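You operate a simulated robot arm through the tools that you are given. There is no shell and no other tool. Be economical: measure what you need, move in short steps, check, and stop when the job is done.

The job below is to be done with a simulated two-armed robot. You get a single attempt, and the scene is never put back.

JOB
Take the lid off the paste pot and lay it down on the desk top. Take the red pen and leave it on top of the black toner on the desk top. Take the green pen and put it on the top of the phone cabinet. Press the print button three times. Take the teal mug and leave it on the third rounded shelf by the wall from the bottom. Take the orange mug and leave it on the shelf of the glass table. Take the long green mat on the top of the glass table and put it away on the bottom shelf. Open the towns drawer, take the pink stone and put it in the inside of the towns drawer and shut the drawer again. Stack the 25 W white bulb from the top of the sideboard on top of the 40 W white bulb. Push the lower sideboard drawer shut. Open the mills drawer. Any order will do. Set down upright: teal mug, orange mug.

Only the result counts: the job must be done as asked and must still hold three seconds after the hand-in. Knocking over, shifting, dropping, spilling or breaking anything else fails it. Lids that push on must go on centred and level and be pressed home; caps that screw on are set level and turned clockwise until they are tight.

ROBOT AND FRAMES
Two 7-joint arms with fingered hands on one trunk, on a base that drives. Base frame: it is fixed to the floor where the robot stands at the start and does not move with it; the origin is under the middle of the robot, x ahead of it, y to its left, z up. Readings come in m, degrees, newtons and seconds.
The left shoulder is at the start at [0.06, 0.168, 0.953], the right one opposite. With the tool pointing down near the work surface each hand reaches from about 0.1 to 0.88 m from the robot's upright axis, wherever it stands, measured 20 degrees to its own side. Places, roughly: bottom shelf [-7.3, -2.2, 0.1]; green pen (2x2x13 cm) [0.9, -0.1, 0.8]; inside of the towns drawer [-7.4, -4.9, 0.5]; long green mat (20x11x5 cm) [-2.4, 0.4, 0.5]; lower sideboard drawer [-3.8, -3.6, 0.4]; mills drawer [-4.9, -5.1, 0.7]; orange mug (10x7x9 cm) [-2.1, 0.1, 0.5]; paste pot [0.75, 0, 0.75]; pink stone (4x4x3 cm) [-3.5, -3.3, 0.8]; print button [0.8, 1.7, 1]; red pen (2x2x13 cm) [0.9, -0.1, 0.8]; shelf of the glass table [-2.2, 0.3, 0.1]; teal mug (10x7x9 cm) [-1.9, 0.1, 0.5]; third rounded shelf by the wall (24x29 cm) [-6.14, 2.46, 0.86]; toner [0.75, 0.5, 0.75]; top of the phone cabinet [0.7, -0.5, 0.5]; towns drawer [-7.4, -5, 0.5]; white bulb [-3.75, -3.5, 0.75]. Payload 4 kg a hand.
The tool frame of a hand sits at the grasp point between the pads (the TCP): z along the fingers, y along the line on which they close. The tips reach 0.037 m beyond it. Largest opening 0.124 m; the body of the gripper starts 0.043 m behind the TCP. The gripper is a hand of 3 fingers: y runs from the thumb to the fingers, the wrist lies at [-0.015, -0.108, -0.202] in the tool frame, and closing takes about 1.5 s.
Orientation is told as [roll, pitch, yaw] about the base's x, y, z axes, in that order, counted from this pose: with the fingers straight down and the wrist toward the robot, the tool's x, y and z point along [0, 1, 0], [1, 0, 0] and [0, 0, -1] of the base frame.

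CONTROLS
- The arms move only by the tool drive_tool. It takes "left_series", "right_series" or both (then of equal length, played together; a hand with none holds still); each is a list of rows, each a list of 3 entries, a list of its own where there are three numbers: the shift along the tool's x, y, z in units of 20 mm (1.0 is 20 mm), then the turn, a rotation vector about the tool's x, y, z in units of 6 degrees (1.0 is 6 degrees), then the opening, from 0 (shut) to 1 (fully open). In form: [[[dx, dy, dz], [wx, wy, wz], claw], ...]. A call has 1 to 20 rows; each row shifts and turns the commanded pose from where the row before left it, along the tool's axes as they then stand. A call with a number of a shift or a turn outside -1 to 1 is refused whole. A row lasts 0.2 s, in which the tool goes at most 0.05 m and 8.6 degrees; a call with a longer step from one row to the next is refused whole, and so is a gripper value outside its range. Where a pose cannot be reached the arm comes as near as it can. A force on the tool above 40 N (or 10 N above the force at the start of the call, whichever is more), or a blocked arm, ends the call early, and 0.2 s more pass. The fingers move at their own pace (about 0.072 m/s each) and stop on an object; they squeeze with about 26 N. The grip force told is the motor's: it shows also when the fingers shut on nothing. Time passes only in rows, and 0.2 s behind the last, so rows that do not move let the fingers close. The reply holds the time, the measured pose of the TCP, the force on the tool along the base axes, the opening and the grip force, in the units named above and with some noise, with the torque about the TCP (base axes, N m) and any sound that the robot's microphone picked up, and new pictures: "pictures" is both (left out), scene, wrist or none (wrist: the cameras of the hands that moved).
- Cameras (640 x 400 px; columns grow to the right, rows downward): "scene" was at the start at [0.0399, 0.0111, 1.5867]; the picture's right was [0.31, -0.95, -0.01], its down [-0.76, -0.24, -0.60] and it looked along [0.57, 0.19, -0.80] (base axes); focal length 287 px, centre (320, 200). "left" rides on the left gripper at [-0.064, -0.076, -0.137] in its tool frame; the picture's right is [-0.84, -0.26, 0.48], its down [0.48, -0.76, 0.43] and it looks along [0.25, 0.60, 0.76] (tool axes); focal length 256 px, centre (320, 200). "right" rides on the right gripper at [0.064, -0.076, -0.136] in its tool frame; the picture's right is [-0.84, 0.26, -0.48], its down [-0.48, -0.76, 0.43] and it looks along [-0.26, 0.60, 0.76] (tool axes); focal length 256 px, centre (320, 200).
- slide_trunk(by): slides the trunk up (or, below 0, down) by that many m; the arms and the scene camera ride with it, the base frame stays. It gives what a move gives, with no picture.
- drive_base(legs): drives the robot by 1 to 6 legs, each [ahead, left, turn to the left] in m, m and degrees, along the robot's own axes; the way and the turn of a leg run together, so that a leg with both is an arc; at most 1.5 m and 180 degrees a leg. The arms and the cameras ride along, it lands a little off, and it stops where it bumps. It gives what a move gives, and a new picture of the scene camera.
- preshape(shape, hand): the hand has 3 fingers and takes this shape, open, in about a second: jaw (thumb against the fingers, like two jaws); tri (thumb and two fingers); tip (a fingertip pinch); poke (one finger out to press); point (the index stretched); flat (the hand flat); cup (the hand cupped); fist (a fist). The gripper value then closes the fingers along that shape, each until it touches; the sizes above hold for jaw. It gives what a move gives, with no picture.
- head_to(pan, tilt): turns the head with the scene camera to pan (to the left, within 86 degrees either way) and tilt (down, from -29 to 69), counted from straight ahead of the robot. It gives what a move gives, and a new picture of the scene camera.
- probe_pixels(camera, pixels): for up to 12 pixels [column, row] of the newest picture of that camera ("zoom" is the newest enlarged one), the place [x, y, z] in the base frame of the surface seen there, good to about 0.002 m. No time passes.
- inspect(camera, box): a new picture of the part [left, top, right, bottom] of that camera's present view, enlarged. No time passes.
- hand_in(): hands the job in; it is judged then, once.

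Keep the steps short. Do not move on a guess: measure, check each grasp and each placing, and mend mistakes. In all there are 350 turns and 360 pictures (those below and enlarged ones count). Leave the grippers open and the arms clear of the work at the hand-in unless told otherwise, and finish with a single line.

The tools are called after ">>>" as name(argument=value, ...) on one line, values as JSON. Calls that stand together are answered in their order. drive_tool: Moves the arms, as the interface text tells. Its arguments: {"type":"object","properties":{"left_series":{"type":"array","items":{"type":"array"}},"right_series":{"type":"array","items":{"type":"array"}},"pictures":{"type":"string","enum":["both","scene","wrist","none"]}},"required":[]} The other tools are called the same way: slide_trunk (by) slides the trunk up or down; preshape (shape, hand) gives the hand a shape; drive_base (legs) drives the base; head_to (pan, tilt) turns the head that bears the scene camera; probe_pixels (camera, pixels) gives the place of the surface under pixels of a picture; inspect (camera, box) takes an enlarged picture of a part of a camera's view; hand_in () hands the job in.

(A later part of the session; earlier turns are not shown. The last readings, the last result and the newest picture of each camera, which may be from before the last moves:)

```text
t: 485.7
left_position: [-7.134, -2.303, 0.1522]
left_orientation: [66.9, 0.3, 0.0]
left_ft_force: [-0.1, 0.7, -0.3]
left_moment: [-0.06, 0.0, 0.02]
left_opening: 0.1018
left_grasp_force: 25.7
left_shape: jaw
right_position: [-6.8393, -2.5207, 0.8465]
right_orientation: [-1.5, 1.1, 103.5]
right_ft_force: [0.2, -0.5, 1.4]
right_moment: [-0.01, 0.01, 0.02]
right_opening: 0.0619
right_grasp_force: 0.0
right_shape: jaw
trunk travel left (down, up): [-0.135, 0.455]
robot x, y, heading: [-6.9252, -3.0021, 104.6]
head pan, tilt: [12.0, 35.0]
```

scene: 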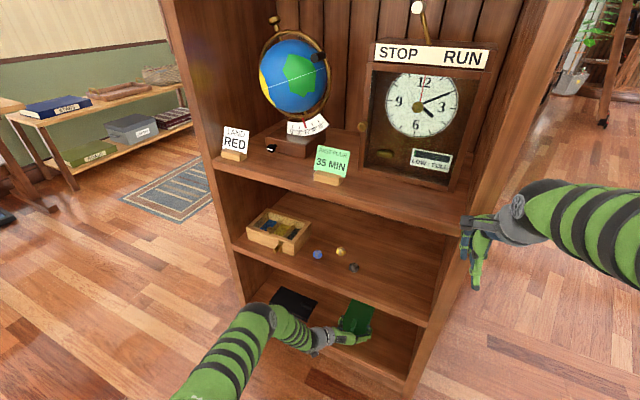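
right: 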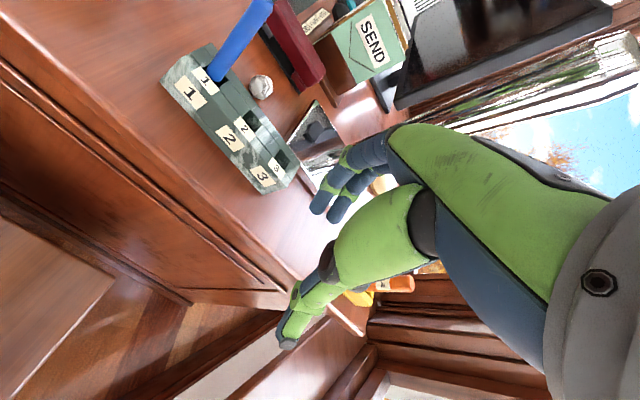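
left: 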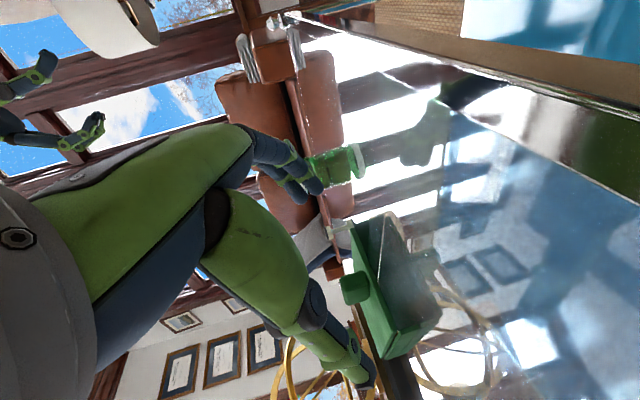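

>>> drive_tool(left_series=[[[-0.1, 0, 0.04], [0, 0, 0], 0], [[0, 0, 0], [0, 0, 0], 0]], pictures="none")

>>> drive_tool(left_series=[[[0, 0, 0], [0, 0, 0], 0.87], [[0, 0, 0], [0, 0, 0], 0.95], [[0, 0, 0], [0, 0, 0], 1], [[0, 0, 0], [0, 0, 0], 1], [[0.25, 0, -0.1], [0, 0, 0], 1], [[-0.1, 0, -0.8], [0, 0, 0], 1], [[-0.1, 0, -0.9], [0, 0, 0], 1], [[-0.1, 0, -0.9], [0, 0, 0], 1], [[0, 0, -0.9], [0, 0, 0], 1], [[0, 0, -0.9], [0, 0, 0], 1], [[0, 0, -0.9], [0, 0, 0], 1], [[0, 0, -0.9], [0, 0, 0], 1]], pictures="scene")

>>> inspect(camera="scene", box=[230, 240, 430, 380])

```text
t: 486.3
left_position: [-7.1352, -2.3037, 0.1475]
left_orientation: [66.9, 0.3, -0.1]
left_ft_force: [0.1, -0.4, -1.0]
left_moment: [-0.09, -0.01, -0.02]
left_opening: 0.1017
left_grasp_force: 26.3
left_shape: jaw
right_position: [-6.8399, -2.5209, 0.8461]
right_orientation: [-1.5, 1.2, 103.4]
right_ft_force: [-0.4, -0.2, -0.5]
right_moment: [0.01, -0.02, -0.04]
right_opening: 0.0619
right_grasp_force: 0.0
right_shape: jaw
trunk travel left (down, up): [-0.135, 0.455]
robot x, y, heading: [-6.9268, -3.0019, 104.2]
head pan, tilt: [12.0, 35.0]
```

```text
t: 488.9
left_position: [-7.1342, -2.4207, 0.1976]
left_orientation: [66.9, 0.3, -0.1]
left_ft_force: [0.1, 0.2, 1.3]
left_moment: [0.02, 0.01, 0.02]
left_opening: 0.1236
left_grasp_force: 0.0
left_shape: jaw
right_position: [-6.8379, -2.5208, 0.8471]
right_orientation: [-1.5, 1.2, 103.6]
right_ft_force: [0.5, -0.1, 0.7]
right_moment: [0.02, 0.01, -0.01]
right_opening: 0.062
right_grasp_force: 0.1
right_shape: jaw
trunk travel left (down, up): [-0.135, 0.455]
robot x, y, heading: [-6.9257, -3.0026, 104.4]
head pan, tilt: [12.0, 35.0]
```

scene: 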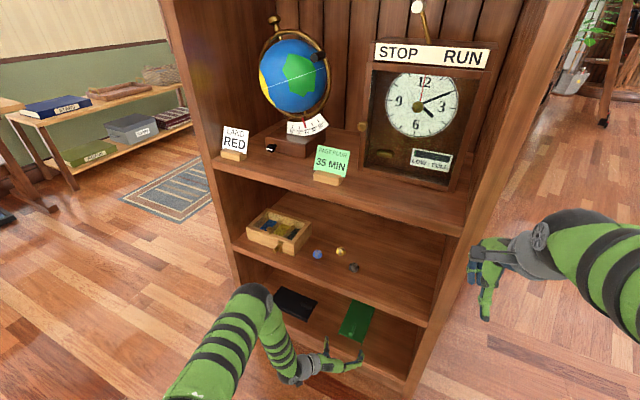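

```text
2.86 times, centred on (330, 310) of scene
```

zoom: 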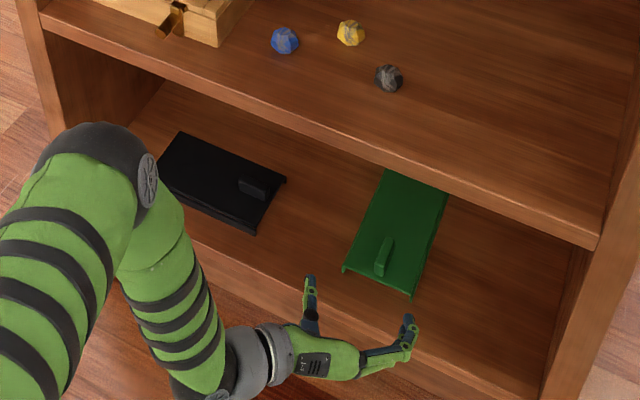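

Mat is put away. Now to the sideboard. I retract, raise the trunk, back up and turn toward it.

>>> drive_tool(left_series=[[[0, 0, -1], [0, 0, 0], 0.8], [[0, 0, -1], [0, 0, 0], 0.8], [[0, 0, -1], [0, 0, 0], 0.8], [[0.5, 0, -1], [0, 0, 0], 0.8], [[0.5, 0, -1], [0, 0, 0], 0.8], [[0.5, 0, -1], [0, 0, 0], 0.8], [[0.5, 0, -1], [0, 0, 0], 0.8], [[0.5, 0, -1], [0, 0, 0], 0.8]], pictures="none")

>>> drive_base(legs=[[-0.5, 0, 0], [0, 0, -110]])

>>> slide_trunk(by=0.35)

>>> head_to(pan=0, tilt=22)

```text
t: 490.7
left_position: [-7.1339, -2.5474, 0.3077]
left_orientation: [66.9, 0.3, -0.1]
left_ft_force: [-0.1, 0.1, -0.3]
left_moment: [0.0, 0.0, 0.01]
left_opening: 0.0993
left_grasp_force: 0.0
left_shape: jaw
right_position: [-6.8379, -2.5205, 0.8464]
right_orientation: [-1.6, 1.3, 103.5]
right_ft_force: [0.1, -0.5, -0.3]
right_moment: [-0.02, 0.0, 0.01]
right_opening: 0.0621
right_grasp_force: 0.0
right_shape: jaw
trunk travel left (down, up): [-0.135, 0.455]
robot x, y, heading: [-6.9224, -3.0003, 104.2]
head pan, tilt: [12.0, 35.0]
```

```text
t: 498.3
left_position: [-6.302, -3.4469, 0.3067]
left_orientation: [66.9, 0.4, -110.2]
left_ft_force: [0.0, -0.4, -0.3]
left_moment: [0.01, -0.01, 0.01]
left_opening: 0.0996
left_grasp_force: 0.1
left_shape: jaw
right_position: [-6.3787, -3.7323, 0.8464]
right_orientation: [-1.5, 1.2, -6.7]
right_ft_force: [0.5, 0.2, 0.5]
right_moment: [0.0, 0.03, -0.01]
right_opening: 0.0621
right_grasp_force: 0.0
right_shape: jaw
trunk travel left (down, up): [-0.135, 0.455]
robot x, y, heading: [-6.803, -3.4845, -5.7]
head pan, tilt: [12.0, 35.0]
```

scene: 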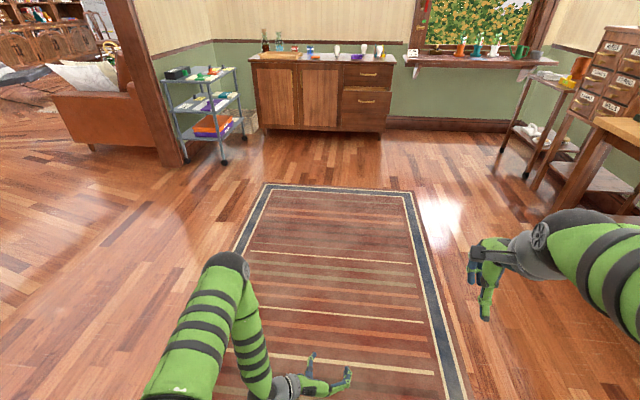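

```text
t: 501.7
left_position: [-6.3015, -3.446, 0.6562]
left_orientation: [66.9, 0.3, -110.2]
left_ft_force: [0.2, -0.2, 0.0]
left_moment: [0.03, 0.03, 0.01]
left_opening: 0.0994
left_grasp_force: 0.1
left_shape: jaw
right_position: [-6.3799, -3.7325, 1.1968]
right_orientation: [-1.5, 1.3, -6.7]
right_ft_force: [0.0, -0.4, 0.3]
right_moment: [0.03, 0.0, -0.02]
right_opening: 0.0623
right_grasp_force: 0.1
right_shape: jaw
trunk travel left (down, up): [-0.485, 0.105]
robot x, y, heading: [-6.8001, -3.4859, -5.8]
head pan, tilt: [12.0, 35.0]
```

```text
t: 502.4
left_position: [-6.3015, -3.447, 0.6572]
left_orientation: [67.0, 0.4, -110.2]
left_ft_force: [0.0, -0.2, 0.3]
left_moment: [-0.02, 0.02, 0.03]
left_opening: 0.0996
left_grasp_force: 0.0
left_shape: jaw
right_position: [-6.3804, -3.7322, 1.1953]
right_orientation: [-1.4, 1.1, -6.7]
right_ft_force: [0.6, -0.2, 0.4]
right_moment: [-0.02, 0.05, 0.04]
right_opening: 0.062
right_grasp_force: 0.0
right_shape: jaw
trunk travel left (down, up): [-0.485, 0.105]
robot x, y, heading: [-6.801, -3.4836, -6.1]
head pan, tilt: [0.0, 22.0]
```

scene: 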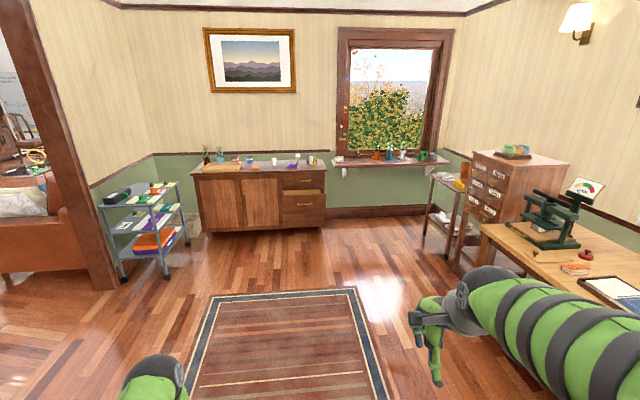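

>>> drive_tool(left_series=[[[0.92, 0, -0.39], [0, -0.5, 0], 0.6], [[0.92, 0, -0.39], [0, -0.5, 0], 0.6], [[0.92, 0, -0.39], [0, -0.5, 0], 0.6], [[0.9, 0, -0.4], [0, -0.6, 0], 0.6], [[0.85, 0, -0.5], [0, -1, 0], 0.6], [[0.8, 0, -0.6], [0, -1, 0], 0.6], [[0.7, 0, -0.7], [0, -1, 0], 0.6], [[0.6, 0, -0.8], [0, -1, 0], 0.6], [[0.5, 0, -0.9], [0, -1, 0], 0.6], [[0.4, 0, -0.9], [0, -1, 0], 0.6], [[0.3, 0, -0.9], [0, -1, 0], 0.6], [[0.2, 0, -0.9], [0, -1, 0], 0.6], [[0, 0, -0.9], [0, -1, 0], 0.6]], pictures="none")

>>> drive_tool(left_series=[[[0, 0, 0], [0, 0, -1], 0.6], [[0, 0, 0], [0, 0, -1], 0.6], [[0, 0, 0], [0, 0, -1], 0.6], [[0, 0, 0], [0, 0, -1], 0.6], [[0, 0, 0], [0, 0, -1], 0.6], [[0, 0, 0], [0, 0, -1], 0.6], [[0, 0, 0], [0, 0, -1], 0.6], [[0, 0, 0], [0, 0, -1], 0.6], [[0, 0, 0], [0, 0, -1], 0.6], [[0, 0, 0], [0, 0, -1], 0.6], [[0, 0, 0], [0, 0, -1], 0.6], [[0, 0, 0], [0, 0, -1], 0.6], [[0, 0, 0], [0, 0, -1], 0.6], [[0, 0, 0], [0, 0, -1], 0.6], [[0, 0, 0], [0, 0, -1], 0.6], [[0, 0, 0], [0, 0, -1], 0.6], [[0, 0, 0], [0, 0, -1], 0.6]], pictures="none")

>>> drive_base(legs=[[0.8, 0, 6], [0.8, 0, 0]])

```text
t: 505.2
left_position: [-6.2945, -3.452, 0.9115]
left_orientation: [0.1, 0.3, -110.2]
left_ft_force: [0.5, -0.3, -0.4]
left_moment: [-0.01, -0.01, -0.01]
left_opening: 0.0748
left_grasp_force: 0.0
left_shape: jaw
right_position: [-6.3806, -3.7327, 1.1968]
right_orientation: [-1.5, 1.3, -6.7]
right_ft_force: [-0.2, -0.6, -0.1]
right_moment: [0.0, 0.04, -0.02]
right_opening: 0.0619
right_grasp_force: 0.1
right_shape: jaw
trunk travel left (down, up): [-0.485, 0.105]
robot x, y, heading: [-6.8023, -3.487, -5.5]
head pan, tilt: [0.0, 22.0]
```

```text
t: 508.8
left_position: [-6.2946, -3.4512, 0.9113]
left_orientation: [0.2, -0.4, -8.0]
left_ft_force: [0.3, -0.2, 0.8]
left_moment: [-0.01, -0.01, -0.01]
left_opening: 0.0747
left_grasp_force: 0.1
left_shape: jaw
right_position: [-6.3795, -3.7333, 1.1962]
right_orientation: [-1.5, 1.2, -6.7]
right_ft_force: [-0.9, -0.3, 0.5]
right_moment: [-0.02, -0.01, -0.02]
right_opening: 0.0617
right_grasp_force: 0.1
right_shape: jaw
trunk travel left (down, up): [-0.485, 0.105]
robot x, y, heading: [-6.8006, -3.4851, -5.9]
head pan, tilt: [0.0, 22.0]
```

```text
t: 517.0
left_position: [-4.7154, -3.4214, 0.9113]
left_orientation: [0.2, -0.3, -1.8]
left_ft_force: [0.3, 0.0, -0.8]
left_moment: [-0.04, -0.01, -0.03]
left_opening: 0.0746
left_grasp_force: 0.2
left_shape: jaw
right_position: [-4.767, -3.711, 1.1946]
right_orientation: [-1.5, 1.2, -0.1]
right_ft_force: [-0.1, -0.3, 0.9]
right_moment: [-0.06, 0.02, 0.0]
right_opening: 0.0623
right_grasp_force: 0.1
right_shape: jaw
trunk travel left (down, up): [-0.485, 0.105]
robot x, y, heading: [-5.2159, -3.5166, 0.8]
head pan, tilt: [0.0, 22.0]
```

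scene: 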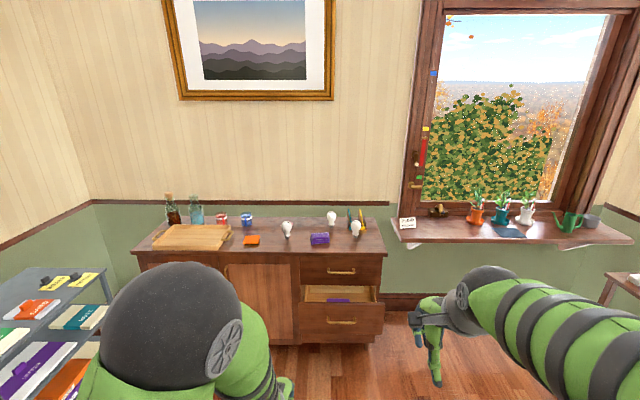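

>>> inspect(camera="scene", box=[130, 190, 400, 350])

>>> probe_pixels(camera="scene", pixels=[[288, 228], [332, 217], [355, 229], [320, 239], [251, 241], [340, 290], [340, 320], [340, 272], [200, 237], [345, 250], [300, 290], [378, 290]])

```text
2.37 times, centred on (265, 270) of scene
```

zoom: 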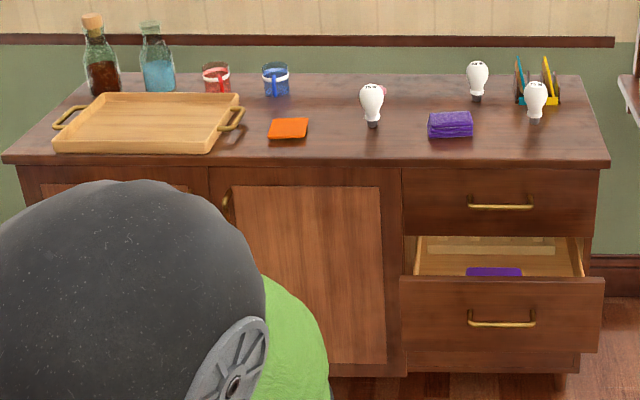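

```text
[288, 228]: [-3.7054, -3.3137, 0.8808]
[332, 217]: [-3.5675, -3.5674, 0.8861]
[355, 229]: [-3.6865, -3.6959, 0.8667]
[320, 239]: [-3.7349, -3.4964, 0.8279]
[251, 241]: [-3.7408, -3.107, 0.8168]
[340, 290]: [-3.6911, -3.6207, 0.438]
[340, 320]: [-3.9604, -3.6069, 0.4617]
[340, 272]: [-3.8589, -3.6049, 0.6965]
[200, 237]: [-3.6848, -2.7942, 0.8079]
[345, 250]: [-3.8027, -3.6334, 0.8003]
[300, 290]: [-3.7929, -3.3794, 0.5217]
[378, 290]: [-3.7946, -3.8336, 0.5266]
```

Three bulbs, pink stone behind the front one, and the lower right drawer pulled out (front x≈−3.96, z≈0.46). First I shut the drawer: right hand closed, fingers pointing forward, trunk lowered.

>>> drive_tool(right_series=[[[0, 0, 0], [0, 0, -1], 0.3], [[0, 0, 0], [0, 0, -1], 0], [[0, 0, 0], [0, 0, -1], 0], [[0, 0, 0], [0, 0, -1], 0], [[0, 0, 0], [0, 0, -1], 0], [[0, 0, 0], [0, 0, -1], 0], [[0, 0, 0], [0, 0, -1], 0], [[0, 0, 0], [0, 0, -1], 0], [[0, 0, 0], [0, 0, -1], 0], [[0, 0, 0], [0, 0, -1], 0], [[0, 0, 0], [0, 0, -1], 0], [[0, 0, 0], [0, 0, -1], 0], [[0, 0, 0], [0, 0, -1], 0], [[0, 0, 0], [0, 0, -1], 0], [[0, 0, 0], [0, 0, -1], 0]], pictures="none")

>>> drive_tool(right_series=[[[0, 0, 0], [0, -1, 0], 0], [[0, 0, 0], [0, -1, 0], 0], [[0, 0, 0], [0, -1, 0], 0], [[0, 0, 0], [0, -1, 0], 0], [[0, 0, 0], [0, -1, 0], 0], [[0, 0, 0], [0, -1, 0], 0], [[0, 0, 0], [0, -1, 0], 0], [[0, 0, 0], [0, -1, 0], 0], [[0, 0, 0], [0, -1, 0], 0], [[0, 0, 0], [0, -1, 0], 0], [[0, 0, 0], [0, -1, 0], 0], [[0, 0, 0], [0, -1, 0], 0], [[0, 0, 0], [0, -1, 0], 0]], pictures="none")

>>> slide_trunk(by=-0.4)

```text
t: 520.2
left_position: [-4.7153, -3.4201, 0.9106]
left_orientation: [0.3, -0.4, -1.6]
left_ft_force: [0.4, 0.4, 0.8]
left_moment: [-0.06, 0.02, 0.0]
left_opening: 0.0748
left_grasp_force: 0.0
left_shape: jaw
right_position: [-4.7672, -3.7099, 1.1971]
right_orientation: [1.2, 1.5, 89.9]
right_ft_force: [0.7, 0.1, 1.3]
right_moment: [-0.02, -0.03, 0.01]
right_opening: 0.0003
right_grasp_force: 25.5
right_shape: jaw
trunk travel left (down, up): [-0.485, 0.105]
robot x, y, heading: [-5.2144, -3.5145, 0.9]
head pan, tilt: [0.0, 22.0]
```

```text
t: 523.0
left_position: [-4.7152, -3.4213, 0.911]
left_orientation: [0.3, -0.3, -1.8]
left_ft_force: [-0.4, -0.9, 1.0]
left_moment: [0.02, 0.04, 0.01]
left_opening: 0.0749
left_grasp_force: 0.0
left_shape: jaw
right_position: [-4.7279, -3.7244, 1.2275]
right_orientation: [-76.8, 1.7, 90.1]
right_ft_force: [0.1, -0.4, 0.4]
right_moment: [-0.01, 0.02, 0.0]
right_opening: 0.0002
right_grasp_force: 26.1
right_shape: jaw
right hand out of reach, approached as far as the arm can: row 11, 12, 13
trunk travel left (down, up): [-0.485, 0.105]
robot x, y, heading: [-5.2165, -3.5124, 0.8]
head pan, tilt: [0.0, 22.0]
```

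```text
t: 526.8
left_position: [-4.7151, -3.4214, 0.5111]
left_orientation: [0.2, -0.3, -1.6]
left_ft_force: [0.8, -0.7, -0.5]
left_moment: [0.02, 0.0, -0.04]
left_opening: 0.0747
left_grasp_force: 0.1
left_shape: jaw
right_position: [-4.7283, -3.7245, 0.8275]
right_orientation: [-76.7, 1.5, 90.0]
right_ft_force: [-0.4, 0.1, -0.7]
right_moment: [0.0, 0.0, 0.04]
right_opening: 0.0002
right_grasp_force: 25.9
right_shape: jaw
trunk travel left (down, up): [-0.085, 0.505]
robot x, y, heading: [-5.2147, -3.5122, 0.8]
head pan, tilt: [0.0, 22.0]
```

>>> drive_tool(right_series=[[[0.953, 0.344, 0.225], [0, 0, 0], 0], [[0.953, 0.344, 0.225], [0, 0, 0], 0], [[0.953, 0.344, 0.225], [0, 0, 0], 0], [[0.953, 0.344, 0.225], [0, 0, 0], 0], [[0.953, 0.344, 0.225], [0, 0, 0], 0], [[0.953, 0.344, 0.225], [0, 0, 0], 0], [[0.953, 0.344, 0.225], [0, 0, 0], 0], [[0.953, 0.344, 0.225], [0, 0, 0], 0], [[0.953, 0.344, 0.225], [0, 0, 0], 0], [[0.953, 0.344, 0.225], [0, 0, 0], 0], [[0.953, 0.344, 0.225], [0, 0, 0], 0], [[0.953, 0.344, 0.225], [0, 0, 0], 0], [[0.953, 0.344, 0.225], [0, 0, 0], 0], [[0.953, 0.344, 0.225], [0, 0, 0], 0], [[0.953, 0.344, 0.225], [0, 0, 0], 0], [[0.953, 0.344, 0.225], [0, 0, 0], 0], [[0.953, 0.344, 0.225], [0, 0, 0], 0]], pictures="none")

>>> drive_base(legs=[[0.55, 0, -0.8]])

```text
t: 530.4
left_position: [-4.716, -3.4222, 0.5107]
left_orientation: [0.2, -0.3, -1.7]
left_ft_force: [0.4, -0.2, 0.6]
left_moment: [-0.02, 0.03, -0.01]
left_opening: 0.0745
left_grasp_force: 0.1
left_shape: jaw
right_position: [-4.6636, -3.6314, 0.5168]
right_orientation: [-76.7, 1.4, 90.0]
right_ft_force: [-1.3, 0.2, 0.0]
right_moment: [0.0, 0.01, 0.01]
right_opening: 0.0
right_grasp_force: 26.1
right_shape: jaw
right hand out of reach, approached as far as the arm can: row 1, 2, 3, 4, 5, 6, 7, 8, 10
trunk travel left (down, up): [-0.085, 0.505]
robot x, y, heading: [-5.215, -3.5146, 0.5]
head pan, tilt: [0.0, 22.0]
```

```text
t: 533.6
left_position: [-4.1625, -3.426, 0.5101]
left_orientation: [0.3, -0.2, -2.5]
left_ft_force: [0.6, -0.4, 0.8]
left_moment: [-0.07, 0.0, 0.02]
left_opening: 0.0745
left_grasp_force: 0.0
left_shape: jaw
right_position: [-4.1141, -3.6356, 0.5164]
right_orientation: [-76.7, 1.5, 89.2]
right_ft_force: [-0.1, 0.4, -1.3]
right_moment: [-0.02, 0.0, 0.02]
right_opening: 0.0
right_grasp_force: 26.2
right_shape: jaw
trunk travel left (down, up): [-0.085, 0.505]
robot x, y, heading: [-4.6598, -3.5108, -0.1]
head pan, tilt: [0.0, 22.0]
```

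scene: 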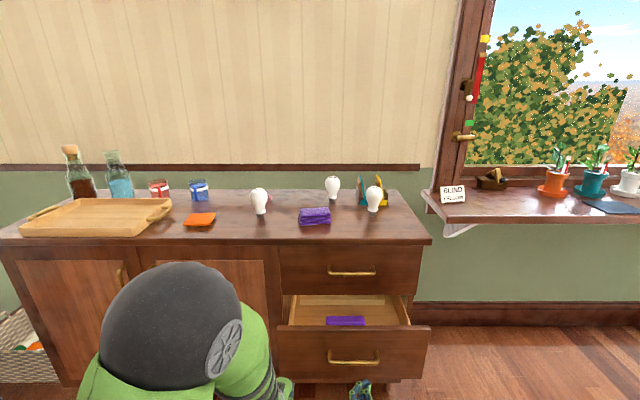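

>>> probe_pixels(camera="scene", pixels=[[300, 330], [420, 330], [350, 340], [350, 360], [350, 378], [345, 240], [353, 265], [300, 345]])

>>> head_to(pan=-10, tilt=40)

```text
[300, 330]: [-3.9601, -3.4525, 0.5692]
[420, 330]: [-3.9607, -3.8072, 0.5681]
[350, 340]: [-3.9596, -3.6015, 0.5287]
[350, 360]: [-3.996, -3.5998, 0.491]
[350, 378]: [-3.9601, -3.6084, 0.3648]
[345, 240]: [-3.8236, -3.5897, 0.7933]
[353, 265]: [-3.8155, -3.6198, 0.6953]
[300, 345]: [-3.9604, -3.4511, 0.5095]
```

```text
t: 534.4
left_position: [-4.1614, -3.4267, 0.5111]
left_orientation: [0.2, -0.3, -2.5]
left_ft_force: [-0.2, 0.4, -0.4]
left_moment: [-0.01, 0.01, 0.03]
left_opening: 0.0747
left_grasp_force: 0.0
left_shape: jaw
right_position: [-4.1136, -3.6357, 0.5173]
right_orientation: [-76.8, 1.4, 89.3]
right_ft_force: [0.7, 0.9, -1.2]
right_moment: [0.03, -0.02, 0.01]
right_opening: 0.0
right_grasp_force: 25.8
right_shape: jaw
trunk travel left (down, up): [-0.085, 0.505]
robot x, y, heading: [-4.6619, -3.5098, 0.0]
head pan, tilt: [-10.0, 40.0]
```

scene: 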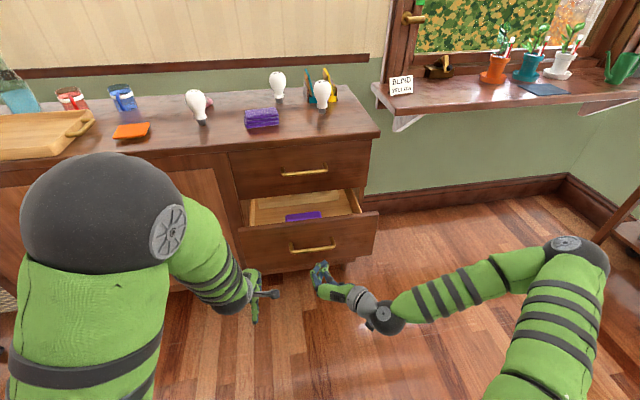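

>>> drive_tool(right_series=[[[-0.8, 0.3, -0.19], [0, 0, 0], 0], [[-0.8, 0.3, -0.19], [0, 0, 0], 0], [[-0.23, 0, 0.973], [0, 0, 0], 0], [[-0.23, 0, 0.973], [0, 0, 0], 0], [[-0.23, 0, 0.973], [0, 0, 0], 0], [[-0.23, 0, 0.973], [0, 0, 0], 0], [[-0.23, 0, 0.973], [0, 0, 0], 0], [[-0.23, 0, 0.973], [0, 0, 0], 0], [[-0.12, 0, 0.5], [0, 0, 0], 0], [[-0.12, 0, 0.5], [0, 0, 0], 0], [[-0.12, 0, 0.5], [0, 0, 0], 0]], pictures="scene")

```text
t: 536.8
left_position: [-4.163, -3.4247, 0.5099]
left_orientation: [0.2, -0.3, -2.5]
left_ft_force: [0.3, -0.4, -0.8]
left_moment: [-0.04, 0.03, 0.0]
left_opening: 0.0748
left_grasp_force: 0.0
left_shape: jaw
right_position: [-3.9616, -3.6247, 0.5485]
right_orientation: [-76.7, 1.5, 89.1]
right_ft_force: [-1.8, -1.0, -0.1]
right_moment: [0.02, 0.01, -0.01]
right_opening: 0.0001
right_grasp_force: 25.9
right_shape: jaw
trunk travel left (down, up): [-0.085, 0.505]
robot x, y, heading: [-4.6624, -3.5124, 0.0]
head pan, tilt: [-10.0, 40.0]
```

scene: 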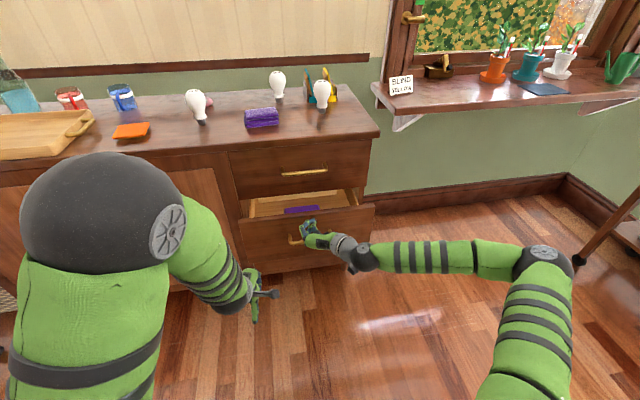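

It moves easily. I continue pushing ~11 cm.

>>> drive_tool(right_series=[[[-0.23, 0, 0.973], [0, 0, 0], 0], [[-0.23, 0, 0.973], [0, 0, 0], 0], [[-0.23, 0, 0.973], [0, 0, 0], 0], [[-0.23, 0, 0.973], [0, 0, 0], 0], [[-0.23, 0, 0.973], [0, 0, 0], 0], [[-0.12, 0, 0.5], [0, 0, 0], 0], [[-0.07, 0, 0.3], [0, 0, 0], 0]], pictures="none")

>>> inspect(camera="scene", box=[200, 120, 400, 290])

```text
t: 538.4
left_position: [-4.1625, -3.4266, 0.5097]
left_orientation: [0.1, -0.4, -2.4]
left_ft_force: [0.6, 0.7, 0.2]
left_moment: [-0.02, 0.02, -0.01]
left_opening: 0.0746
left_grasp_force: 0.0
left_shape: jaw
right_position: [-3.8864, -3.6568, 0.5421]
right_orientation: [-76.9, 1.4, 89.2]
right_ft_force: [-3.0, 0.2, 0.2]
right_moment: [0.0, -0.01, 0.01]
right_opening: 0.0
right_grasp_force: 25.9
right_shape: jaw
right hand out of reach, approached as far as the arm can: row 2, 3, 4, 5, 6, 7
trunk travel left (down, up): [-0.085, 0.505]
robot x, y, heading: [-4.6612, -3.512, 0.2]
head pan, tilt: [-10.0, 40.0]
```

```text
2.35 times, centred on (300, 205) of scene
```

zoom: 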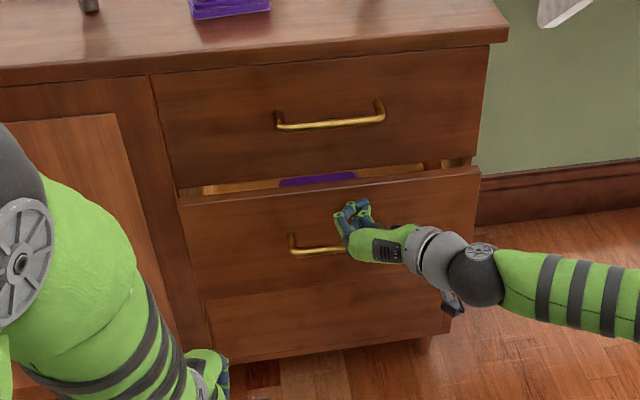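

Arm is at full stretch; I push the last bit with the base (0.045 m).

>>> drive_base(legs=[[0.045, 0, 0]])

>>> inspect(camera="scene", box=[200, 120, 400, 290])

```text
t: 539.4
left_position: [-4.1224, -3.427, 0.5119]
left_orientation: [0.1, -0.4, -2.7]
left_ft_force: [-0.7, 0.5, 0.1]
left_moment: [-0.01, -0.02, -0.02]
left_opening: 0.075
left_grasp_force: 0.0
left_shape: jaw
right_position: [-3.8534, -3.6534, 0.5411]
right_orientation: [-76.6, 1.2, 89.7]
right_ft_force: [-10.8, -2.5, 3.3]
right_moment: [-0.03, -0.19, -0.15]
right_opening: 0.0
right_grasp_force: 25.8
right_shape: jaw
trunk travel left (down, up): [-0.085, 0.505]
robot x, y, heading: [-4.6216, -3.5127, -0.3]
head pan, tilt: [-10.0, 40.0]
stopped in leg 1: the force on the tool passed its limit at 95 N (the readings are from after the stop); the commanded pose is now the measured one
```

scene: 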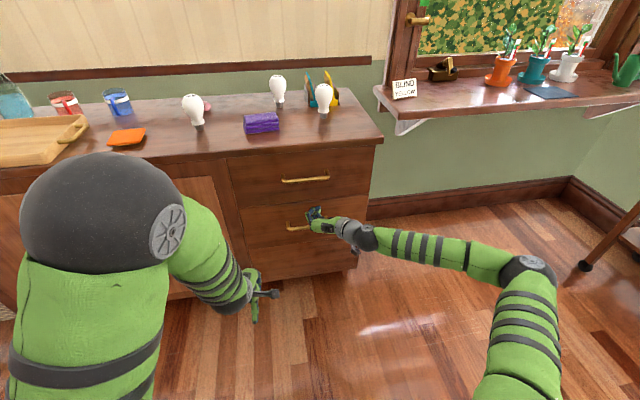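

```text
2.35 times, centred on (300, 205) of scene
```

zoom: 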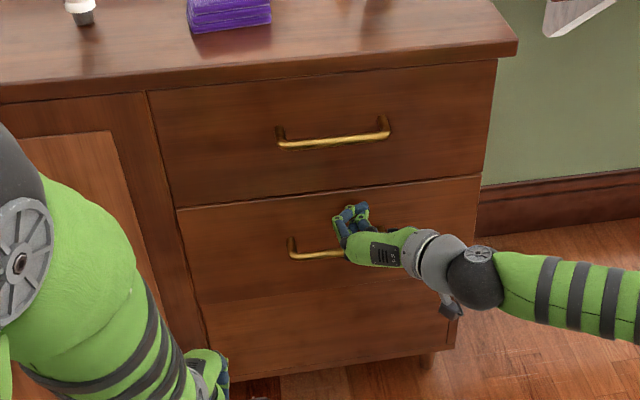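

Drawer is shut; the bulbs still stand. I withdraw the right hand and raise the trunk.

>>> drive_tool(right_series=[[[0.23, 0, -0.973], [0, 0, 0], 0], [[0.23, 0, -0.973], [0, 0, 0], 0], [[0.23, 0, -0.973], [0, 0, 0], 0], [[0.23, 0, -0.973], [0, 0, 0], 0], [[0.23, 0, -0.973], [0, 0, 0], 0], [[0.23, 0, -0.973], [0, 0, 0], 0], [[0.23, 0, -0.973], [0, 0, 0], 0], [[0.23, 0, -0.973], [0, 0, 0], 0], [[0.23, 0, -0.973], [0, 0, 0], 0], [[0.23, 0, -0.973], [0, 0, 0], 0], [[0.23, 0, -0.973], [0, 0, 0], 0], [[0, -0.5, 0], [0, 0, 0], 0]], pictures="none")

>>> slide_trunk(by=0.4)

>>> head_to(pan=5, tilt=40)

>>> inspect(camera="scene", box=[220, 90, 420, 230])

```text
t: 542.0
left_position: [-4.1214, -3.4247, 0.5109]
left_orientation: [0.2, -0.3, -2.5]
left_ft_force: [0.1, 0.3, 0.1]
left_moment: [-0.04, 0.01, 0.0]
left_opening: 0.0747
left_grasp_force: 0.0
left_shape: jaw
right_position: [-4.0726, -3.6618, 0.542]
right_orientation: [-76.5, 1.1, 89.9]
right_ft_force: [-0.1, -0.2, -0.3]
right_moment: [0.02, 0.01, -0.05]
right_opening: 0.0
right_grasp_force: 25.9
right_shape: jaw
trunk travel left (down, up): [-0.085, 0.505]
robot x, y, heading: [-4.6248, -3.5109, -0.2]
head pan, tilt: [-10.0, 40.0]
```

```text
t: 545.8
left_position: [-4.1233, -3.4256, 0.9103]
left_orientation: [0.2, -0.4, -2.4]
left_ft_force: [-0.5, 0.1, -0.5]
left_moment: [-0.02, -0.02, 0.02]
left_opening: 0.0749
left_grasp_force: 0.1
left_shape: jaw
right_position: [-4.0726, -3.6623, 0.9416]
right_orientation: [-76.6, 1.1, 90.0]
right_ft_force: [-0.1, 0.8, 1.0]
right_moment: [0.04, -0.03, 0.01]
right_opening: 0.0
right_grasp_force: 26.2
right_shape: jaw
trunk travel left (down, up): [-0.485, 0.105]
robot x, y, heading: [-4.622, -3.5151, -0.3]
head pan, tilt: [-10.0, 40.0]
```

```text
t: 546.6
left_position: [-4.1228, -3.4266, 0.9108]
left_orientation: [0.3, -0.3, -2.6]
left_ft_force: [-0.2, 0.6, -0.3]
left_moment: [0.02, -0.03, 0.01]
left_opening: 0.0748
left_grasp_force: 0.0
left_shape: jaw
right_position: [-4.0735, -3.6621, 0.9418]
right_orientation: [-76.5, 1.1, 89.9]
right_ft_force: [-0.1, -0.7, 0.2]
right_moment: [0.03, 0.0, -0.03]
right_opening: 0.0001
right_grasp_force: 26.3
right_shape: jaw
trunk travel left (down, up): [-0.485, 0.105]
robot x, y, heading: [-4.6245, -3.5116, -0.4]
head pan, tilt: [5.0, 40.0]
```

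scene: 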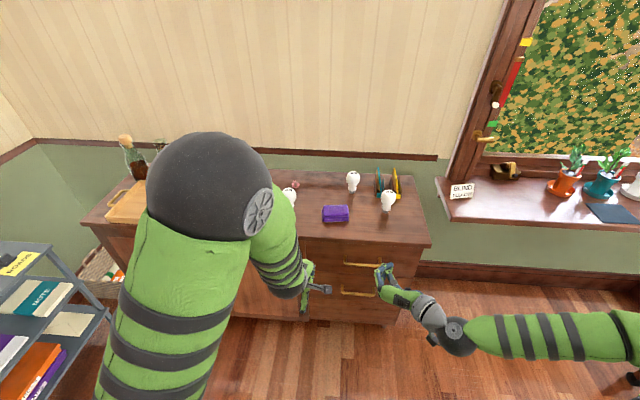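

```text
2.86 times, centred on (320, 160) of scene
```

zoom: 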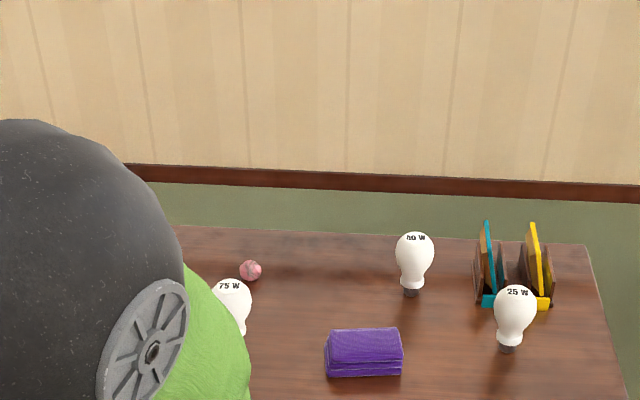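

I read 75 W (left), ?0 W (back centre), 25 W (right front). I set the right hand vertical (closing along y), raise both hands and zoom to confirm the label.

>>> drive_tool(right_series=[[[0, 0, -0.8], [0, 0, 0], 0.2], [[0, 0, -0.8], [0, 0, 0], 0.3], [[0, 0, 0], [0, 0.98, 0], 0.4], [[0, 0, 0], [0, 0.98, 0], 0.5], [[0, 0, 0], [0, 0.98, 0], 0.6], [[0, 0, 0], [0, 0.98, 0], 0.7], [[0, 0, 0], [0, 0.98, 0], 0.8], [[0, 0, 0], [0, 0.98, 0], 0.8], [[0, 0, 0], [0, 0.98, 0], 0.8], [[0, 0, 0], [0, 0.98, 0], 0.8], [[0, 0, 0], [0, 0.98, 0], 0.8], [[0, 0, 0], [0, 0.98, 0], 0.8], [[0, 0, 0], [0, 0.98, 0], 0.8], [[0, 0, 0], [0, 0.98, 0], 0.8], [[0, 0, 0], [0, 0.98, 0], 0.8], [[0, 0, -1], [0, 0, 0], 0.8], [[0, 0, -1], [0, 0, 0], 0.8], [[0, 0, -1], [0, 0, 0], 0.8], [[0, 0, -1], [0, 0, 0], 0.8], [[0, 0, -1], [0, 0, 0], 0.8]], left_series=[[[0.5, -0.5, -1], [0, 0, 0], 0.6], [[0.5, -0.5, -1], [0, 0, 0], 0.6], [[0.5, -0.5, -1], [0, 0, 0], 0.6], [[0.5, -0.5, -1], [0, 0, 0], 0.6], [[0.5, -0.5, -1], [0, 0, 0], 0.6], [[0.5, -0.5, -1], [0, 0, 0], 0.6], [[0.5, -0.5, -1], [0, 0, 0], 0.6], [[0.5, -0.5, -1], [0, 0, 0], 0.6], [[0, 0, 0], [0, 0, 0], 0.6], [[0, 0, 0], [0, 0, 0], 0.6], [[0, 0, 0], [0, 0, 0], 0.6], [[0, 0, 0], [0, 0, 0], 0.6], [[0, 0, 0], [0, 0, 0], 0.6], [[0, 0, 0], [0, 0, 0], 0.6], [[0, 0, 0], [0, 0, 0], 0.6], [[0, 0, 0], [0, 0, 0], 0.6], [[0, 0, 0], [0, 0, 0], 0.6], [[0, 0, 0], [0, 0, 0], 0.6], [[0, 0, 0], [0, 0, 0], 0.6], [[0, 0, 0], [0, 0, 0], 0.6]], pictures="none")

>>> drive_base(legs=[[0.29, 0, 0.4]])

>>> head_to(pan=-5, tilt=50)

```text
t: 550.8
left_position: [-4.201, -3.3432, 1.0719]
left_orientation: [0.3, -0.4, -2.5]
left_ft_force: [0.5, 0.0, -0.3]
left_moment: [-0.01, 0.01, 0.01]
left_opening: 0.0749
left_grasp_force: 0.0
left_shape: jaw
right_position: [-4.1883, -3.6956, 1.0099]
right_orientation: [-13.6, -4.1, 89.9]
right_ft_force: [-0.4, -0.4, 0.4]
right_moment: [0.01, 0.01, -0.03]
right_opening: 0.0992
right_grasp_force: 0.1
right_shape: jaw
right hand out of reach, approached as far as the arm can: row 2, 10, 11, 12, 13, 14
trunk travel left (down, up): [-0.485, 0.105]
robot x, y, heading: [-4.622, -3.5129, -0.0]
head pan, tilt: [5.0, 40.0]
```

```text
t: 552.8
left_position: [-3.9085, -3.3373, 1.0701]
left_orientation: [0.2, -0.4, -1.9]
left_ft_force: [0.4, 0.1, 0.7]
left_moment: [-0.01, -0.01, 0.0]
left_opening: 0.0746
left_grasp_force: 0.1
left_shape: jaw
right_position: [-3.8937, -3.6893, 1.01]
right_orientation: [-13.6, -4.0, 90.5]
right_ft_force: [0.9, -0.6, 0.1]
right_moment: [0.0, -0.02, 0.01]
right_opening: 0.0996
right_grasp_force: 0.1
right_shape: jaw
trunk travel left (down, up): [-0.485, 0.105]
robot x, y, heading: [-4.3265, -3.5113, 0.1]
head pan, tilt: [5.0, 40.0]
```

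scene: 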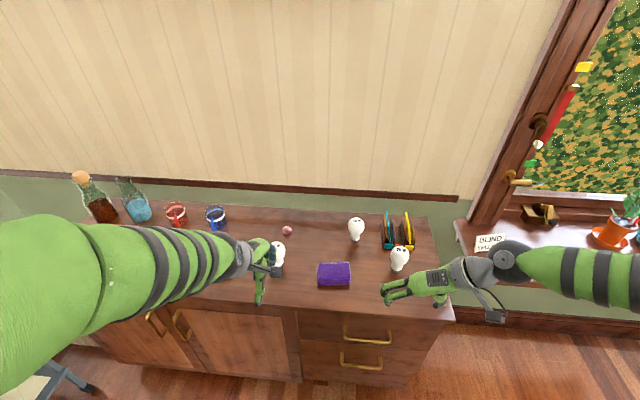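

```text
t: 553.5
left_position: [-3.9096, -3.3375, 1.0699]
left_orientation: [0.2, -0.2, -1.9]
left_ft_force: [0.3, 0.6, -0.1]
left_moment: [0.02, 0.0, 0.0]
left_opening: 0.0747
left_grasp_force: 0.0
left_shape: jaw
right_position: [-3.8946, -3.6892, 1.0091]
right_orientation: [-13.6, -4.1, 90.5]
right_ft_force: [0.2, -0.4, 0.6]
right_moment: [-0.02, 0.03, 0.02]
right_opening: 0.0992
right_grasp_force: 0.2
right_shape: jaw
trunk travel left (down, up): [-0.485, 0.105]
robot x, y, heading: [-4.3269, -3.5105, 0.4]
head pan, tilt: [-5.0, 50.0]
```

scene: 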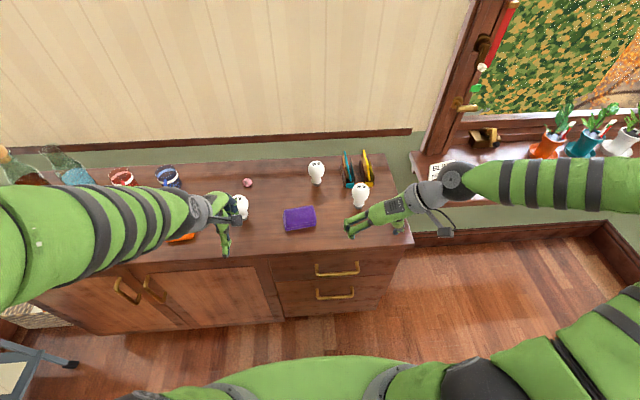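

>>> inspect(camera="scene", box=[290, 140, 400, 220])

>>> probe_pixels(camera="zoom", pixels=[[155, 125], [155, 150], [130, 160], [180, 160], [170, 245], [405, 258], [405, 285], [380, 290], [432, 290], [400, 365], [160, 230]])

```text
5.00 times, centred on (345, 180) of scene
```

zoom: 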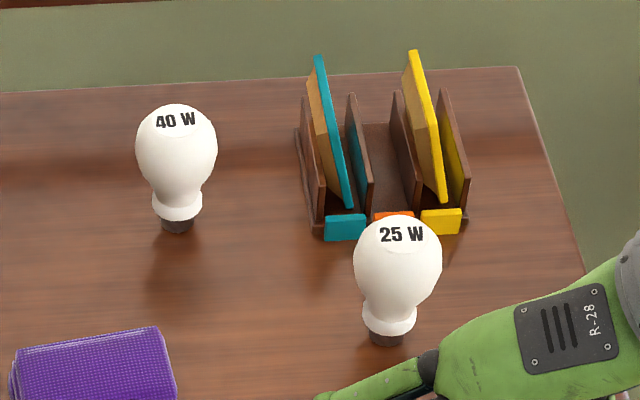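

```text
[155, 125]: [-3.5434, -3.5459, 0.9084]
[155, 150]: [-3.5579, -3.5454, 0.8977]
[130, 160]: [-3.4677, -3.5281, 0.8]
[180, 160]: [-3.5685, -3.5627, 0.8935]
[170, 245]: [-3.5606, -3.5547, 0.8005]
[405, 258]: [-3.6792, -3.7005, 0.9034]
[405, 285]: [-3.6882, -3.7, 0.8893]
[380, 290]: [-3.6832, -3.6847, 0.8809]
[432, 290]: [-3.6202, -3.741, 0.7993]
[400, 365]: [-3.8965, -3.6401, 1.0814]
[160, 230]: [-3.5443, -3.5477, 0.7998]
```

Confirmed: 40 W at back, 25 W front right. I straighten the right hand and move above the 25 W bulb.

>>> drive_tool(right_series=[[[0, 0, -0.5], [0.23, 0.76, 0], 0.8], [[0, 0, -0.5], [0.23, 0.76, 0], 0.8], [[0, 0, -0.5], [0.22, 0.75, 0], 0.8], [[-0.95, -0.055, 0], [0, 0, 0], 0.8], [[-0.95, -0.055, 0], [0, 0, 0], 0.8], [[-0.95, -0.055, 0], [0, 0, 0], 0.8], [[-0.95, -0.055, 0], [0, 0, 0], 0.8], [[-0.95, -0.055, 0], [0, 0, 0], 0.8], [[-0.95, -0.055, 0], [0, 0, 0], 0.8], [[-0.95, -0.055, 0], [0, 0, 0], 0.8], [[-0.95, -0.055, 0], [0, 0, 0], 0.8], [[-0.95, -0.055, 0], [0, 0, 0], 0.8], [[-0.95, -0.055, 0], [0, 0, 0], 0.8], [[0, 0, 0], [0, 0, 0], 0.8]], pictures="both")

```text
t: 556.5
left_position: [-3.9085, -3.3387, 1.0699]
left_orientation: [0.2, -0.2, -2.0]
left_ft_force: [0.9, 0.1, 0.4]
left_moment: [-0.01, -0.01, 0.0]
left_opening: 0.0745
left_grasp_force: 0.1
left_shape: jaw
right_position: [-3.7269, -3.7049, 1.039]
right_orientation: [0.1, 0.0, 89.9]
right_ft_force: [-0.6, 0.3, 0.0]
right_moment: [0.01, 0.02, 0.03]
right_opening: 0.0991
right_grasp_force: 0.1
right_shape: jaw
right hand out of reach, approached as far as the arm can: row 12, 13
trunk travel left (down, up): [-0.485, 0.105]
robot x, y, heading: [-4.3287, -3.5078, 0.4]
head pan, tilt: [-5.0, 50.0]
```

scene: 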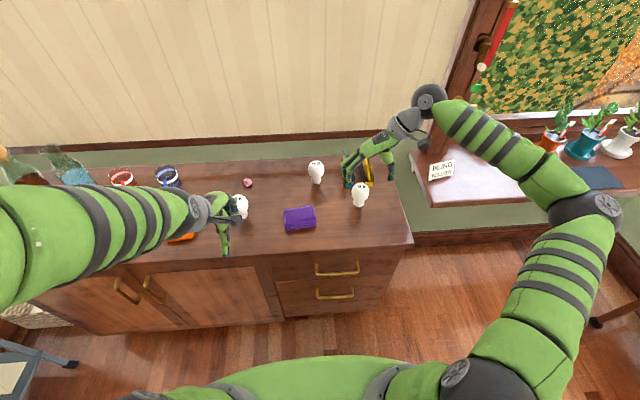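
right: 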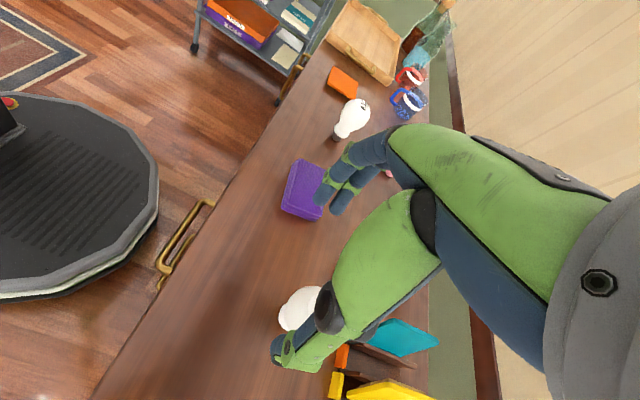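

Reach is limited in this yaw; I turn the right hand to yaw 0 (closing along x).

>>> drive_tool(right_series=[[[0, 0, -0.3], [0, 0, 1], 0.7], [[0, 0, -0.3], [0, 0, 1], 0.7], [[0, 0, 0], [0, 0, 1], 0.7], [[0, 0, 0], [0, 0, 1], 0.7], [[0, 0, 0], [0, 0, 1], 0.7], [[0, 0, 0], [0, 0, 1], 0.7], [[0, 0, 0], [0, 0, 1], 0.7], [[0, 0, 0], [0, 0, 1], 0.7], [[0, 0, 0], [0, 0, 1], 0.7], [[0, 0, 0], [0, 0, 1], 0.7], [[0, 0, 0], [0, 0, 1], 0.7], [[0, 0, 0], [0, 0, 1], 0.7], [[0, 0, 0], [0, 0, 1], 0.7], [[0, 0, 0], [0, 0, 1], 0.7], [[0, 0, 0], [0, 0, 1], 0.7], [[0.2, 0.9, 0], [0, 0, 0], 0.7], [[0, 0.6, 0], [0, 0, 0], 0.7], [[0, 0, 0], [0, 0, 0], 0.7]], pictures="wrist")

```text
t: 560.3
left_position: [-3.9095, -3.3388, 1.0693]
left_orientation: [0.1, -0.4, -1.8]
left_ft_force: [-0.6, 0.7, 0.7]
left_moment: [0.0, 0.0, -0.02]
left_opening: 0.0747
left_grasp_force: 0.0
left_shape: jaw
right_position: [-3.7023, -3.7169, 1.0443]
right_orientation: [0.0, 0.1, 0.0]
right_ft_force: [0.5, -0.6, 0.3]
right_moment: [0.02, -0.01, -0.03]
right_opening: 0.0872
right_grasp_force: 0.0
right_shape: jaw
right hand out of reach, approached as far as the arm can: row 16, 17
trunk travel left (down, up): [-0.485, 0.105]
robot x, y, heading: [-4.3326, -3.5161, 0.6]
head pan, tilt: [-5.0, 50.0]
```

right: 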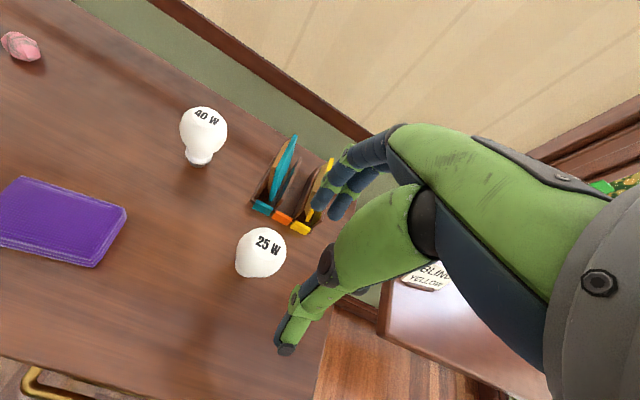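

>>> inspect(camera="right", box=[160, 80, 320, 290])

>>> probe_pixels(camera="right", pixels=[[262, 241], [250, 250], [275, 245], [262, 262], [240, 255], [205, 117], [192, 130], [220, 130], [203, 140], [200, 160], [25, 45]])

```text
1.90 times, centred on (240, 185) of right
```

zoom: 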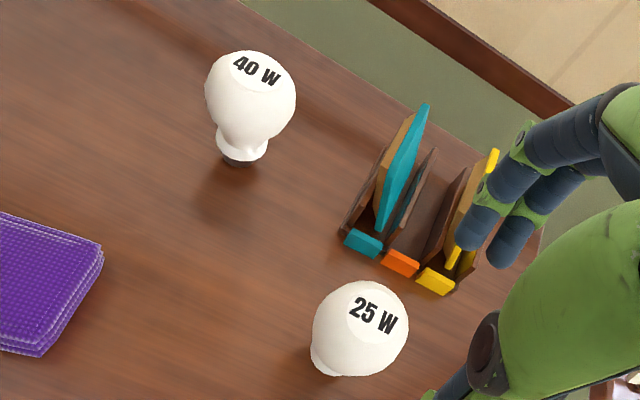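

```text
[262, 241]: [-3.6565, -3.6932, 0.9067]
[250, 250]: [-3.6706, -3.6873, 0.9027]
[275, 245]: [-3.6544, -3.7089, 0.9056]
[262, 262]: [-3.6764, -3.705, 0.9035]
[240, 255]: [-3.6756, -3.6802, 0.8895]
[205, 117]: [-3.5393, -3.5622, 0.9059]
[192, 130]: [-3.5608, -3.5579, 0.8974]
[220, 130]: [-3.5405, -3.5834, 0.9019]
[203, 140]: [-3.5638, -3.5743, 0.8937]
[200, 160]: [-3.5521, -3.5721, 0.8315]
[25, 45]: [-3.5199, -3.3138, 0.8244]
```

>>> probe_pixels(camera="zoom", pixels=[[372, 318], [357, 300], [350, 330], [392, 330], [385, 300], [372, 340], [256, 70], [235, 62], [280, 85], [250, 85], [265, 58], [240, 155]])

```text
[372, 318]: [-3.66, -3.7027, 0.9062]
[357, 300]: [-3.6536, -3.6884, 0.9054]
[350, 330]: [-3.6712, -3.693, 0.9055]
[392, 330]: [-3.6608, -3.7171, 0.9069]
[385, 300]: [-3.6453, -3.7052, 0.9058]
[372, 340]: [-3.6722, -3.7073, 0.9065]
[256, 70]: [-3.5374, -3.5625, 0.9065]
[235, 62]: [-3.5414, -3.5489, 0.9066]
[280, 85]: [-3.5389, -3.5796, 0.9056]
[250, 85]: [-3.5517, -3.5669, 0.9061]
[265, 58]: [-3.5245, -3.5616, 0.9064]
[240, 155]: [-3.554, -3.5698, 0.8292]
```

25 W centre ≈(-3.660,-3.7025), 40 W centre ≈(-3.538,-3.564), tops flat at z 0.906. I lower a bit and try moving forward.

>>> drive_tool(right_series=[[[0, 0, 0.8], [0, 0, 0], 0.7], [[0, 0, 0.8], [0, 0, 0], 0.7], [[0.3, 0.7, 0], [0, 0, 0], 0.7], [[0.3, 0.7, 0], [0, 0, 0], 0.7], [[0, 0.5, 0], [0, 0, 0], 0.7], [[0, 0, 0], [0, 0, 0], 0.7]], pictures="wrist")

```text
t: 561.7
left_position: [-3.9099, -3.3374, 1.0697]
left_orientation: [0.1, -0.3, -1.9]
left_ft_force: [0.1, -0.6, 0.4]
left_moment: [-0.01, -0.01, -0.01]
left_opening: 0.0749
left_grasp_force: 0.0
left_shape: jaw
right_position: [-3.6725, -3.7237, 1.0053]
right_orientation: [0.0, 0.2, 0.0]
right_ft_force: [0.1, 0.7, 0.9]
right_moment: [0.02, 0.02, 0.0]
right_opening: 0.0871
right_grasp_force: 0.0
right_shape: jaw
right hand out of reach, approached as far as the arm can: row 3, 4, 5
trunk travel left (down, up): [-0.485, 0.105]
robot x, y, heading: [-4.3311, -3.5108, 0.3]
head pan, tilt: [-5.0, 50.0]
```

right: 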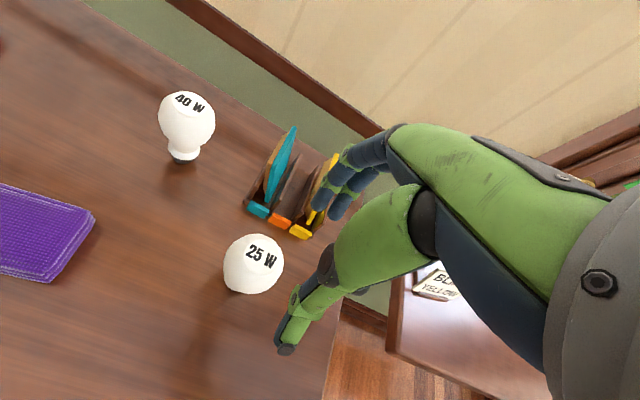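

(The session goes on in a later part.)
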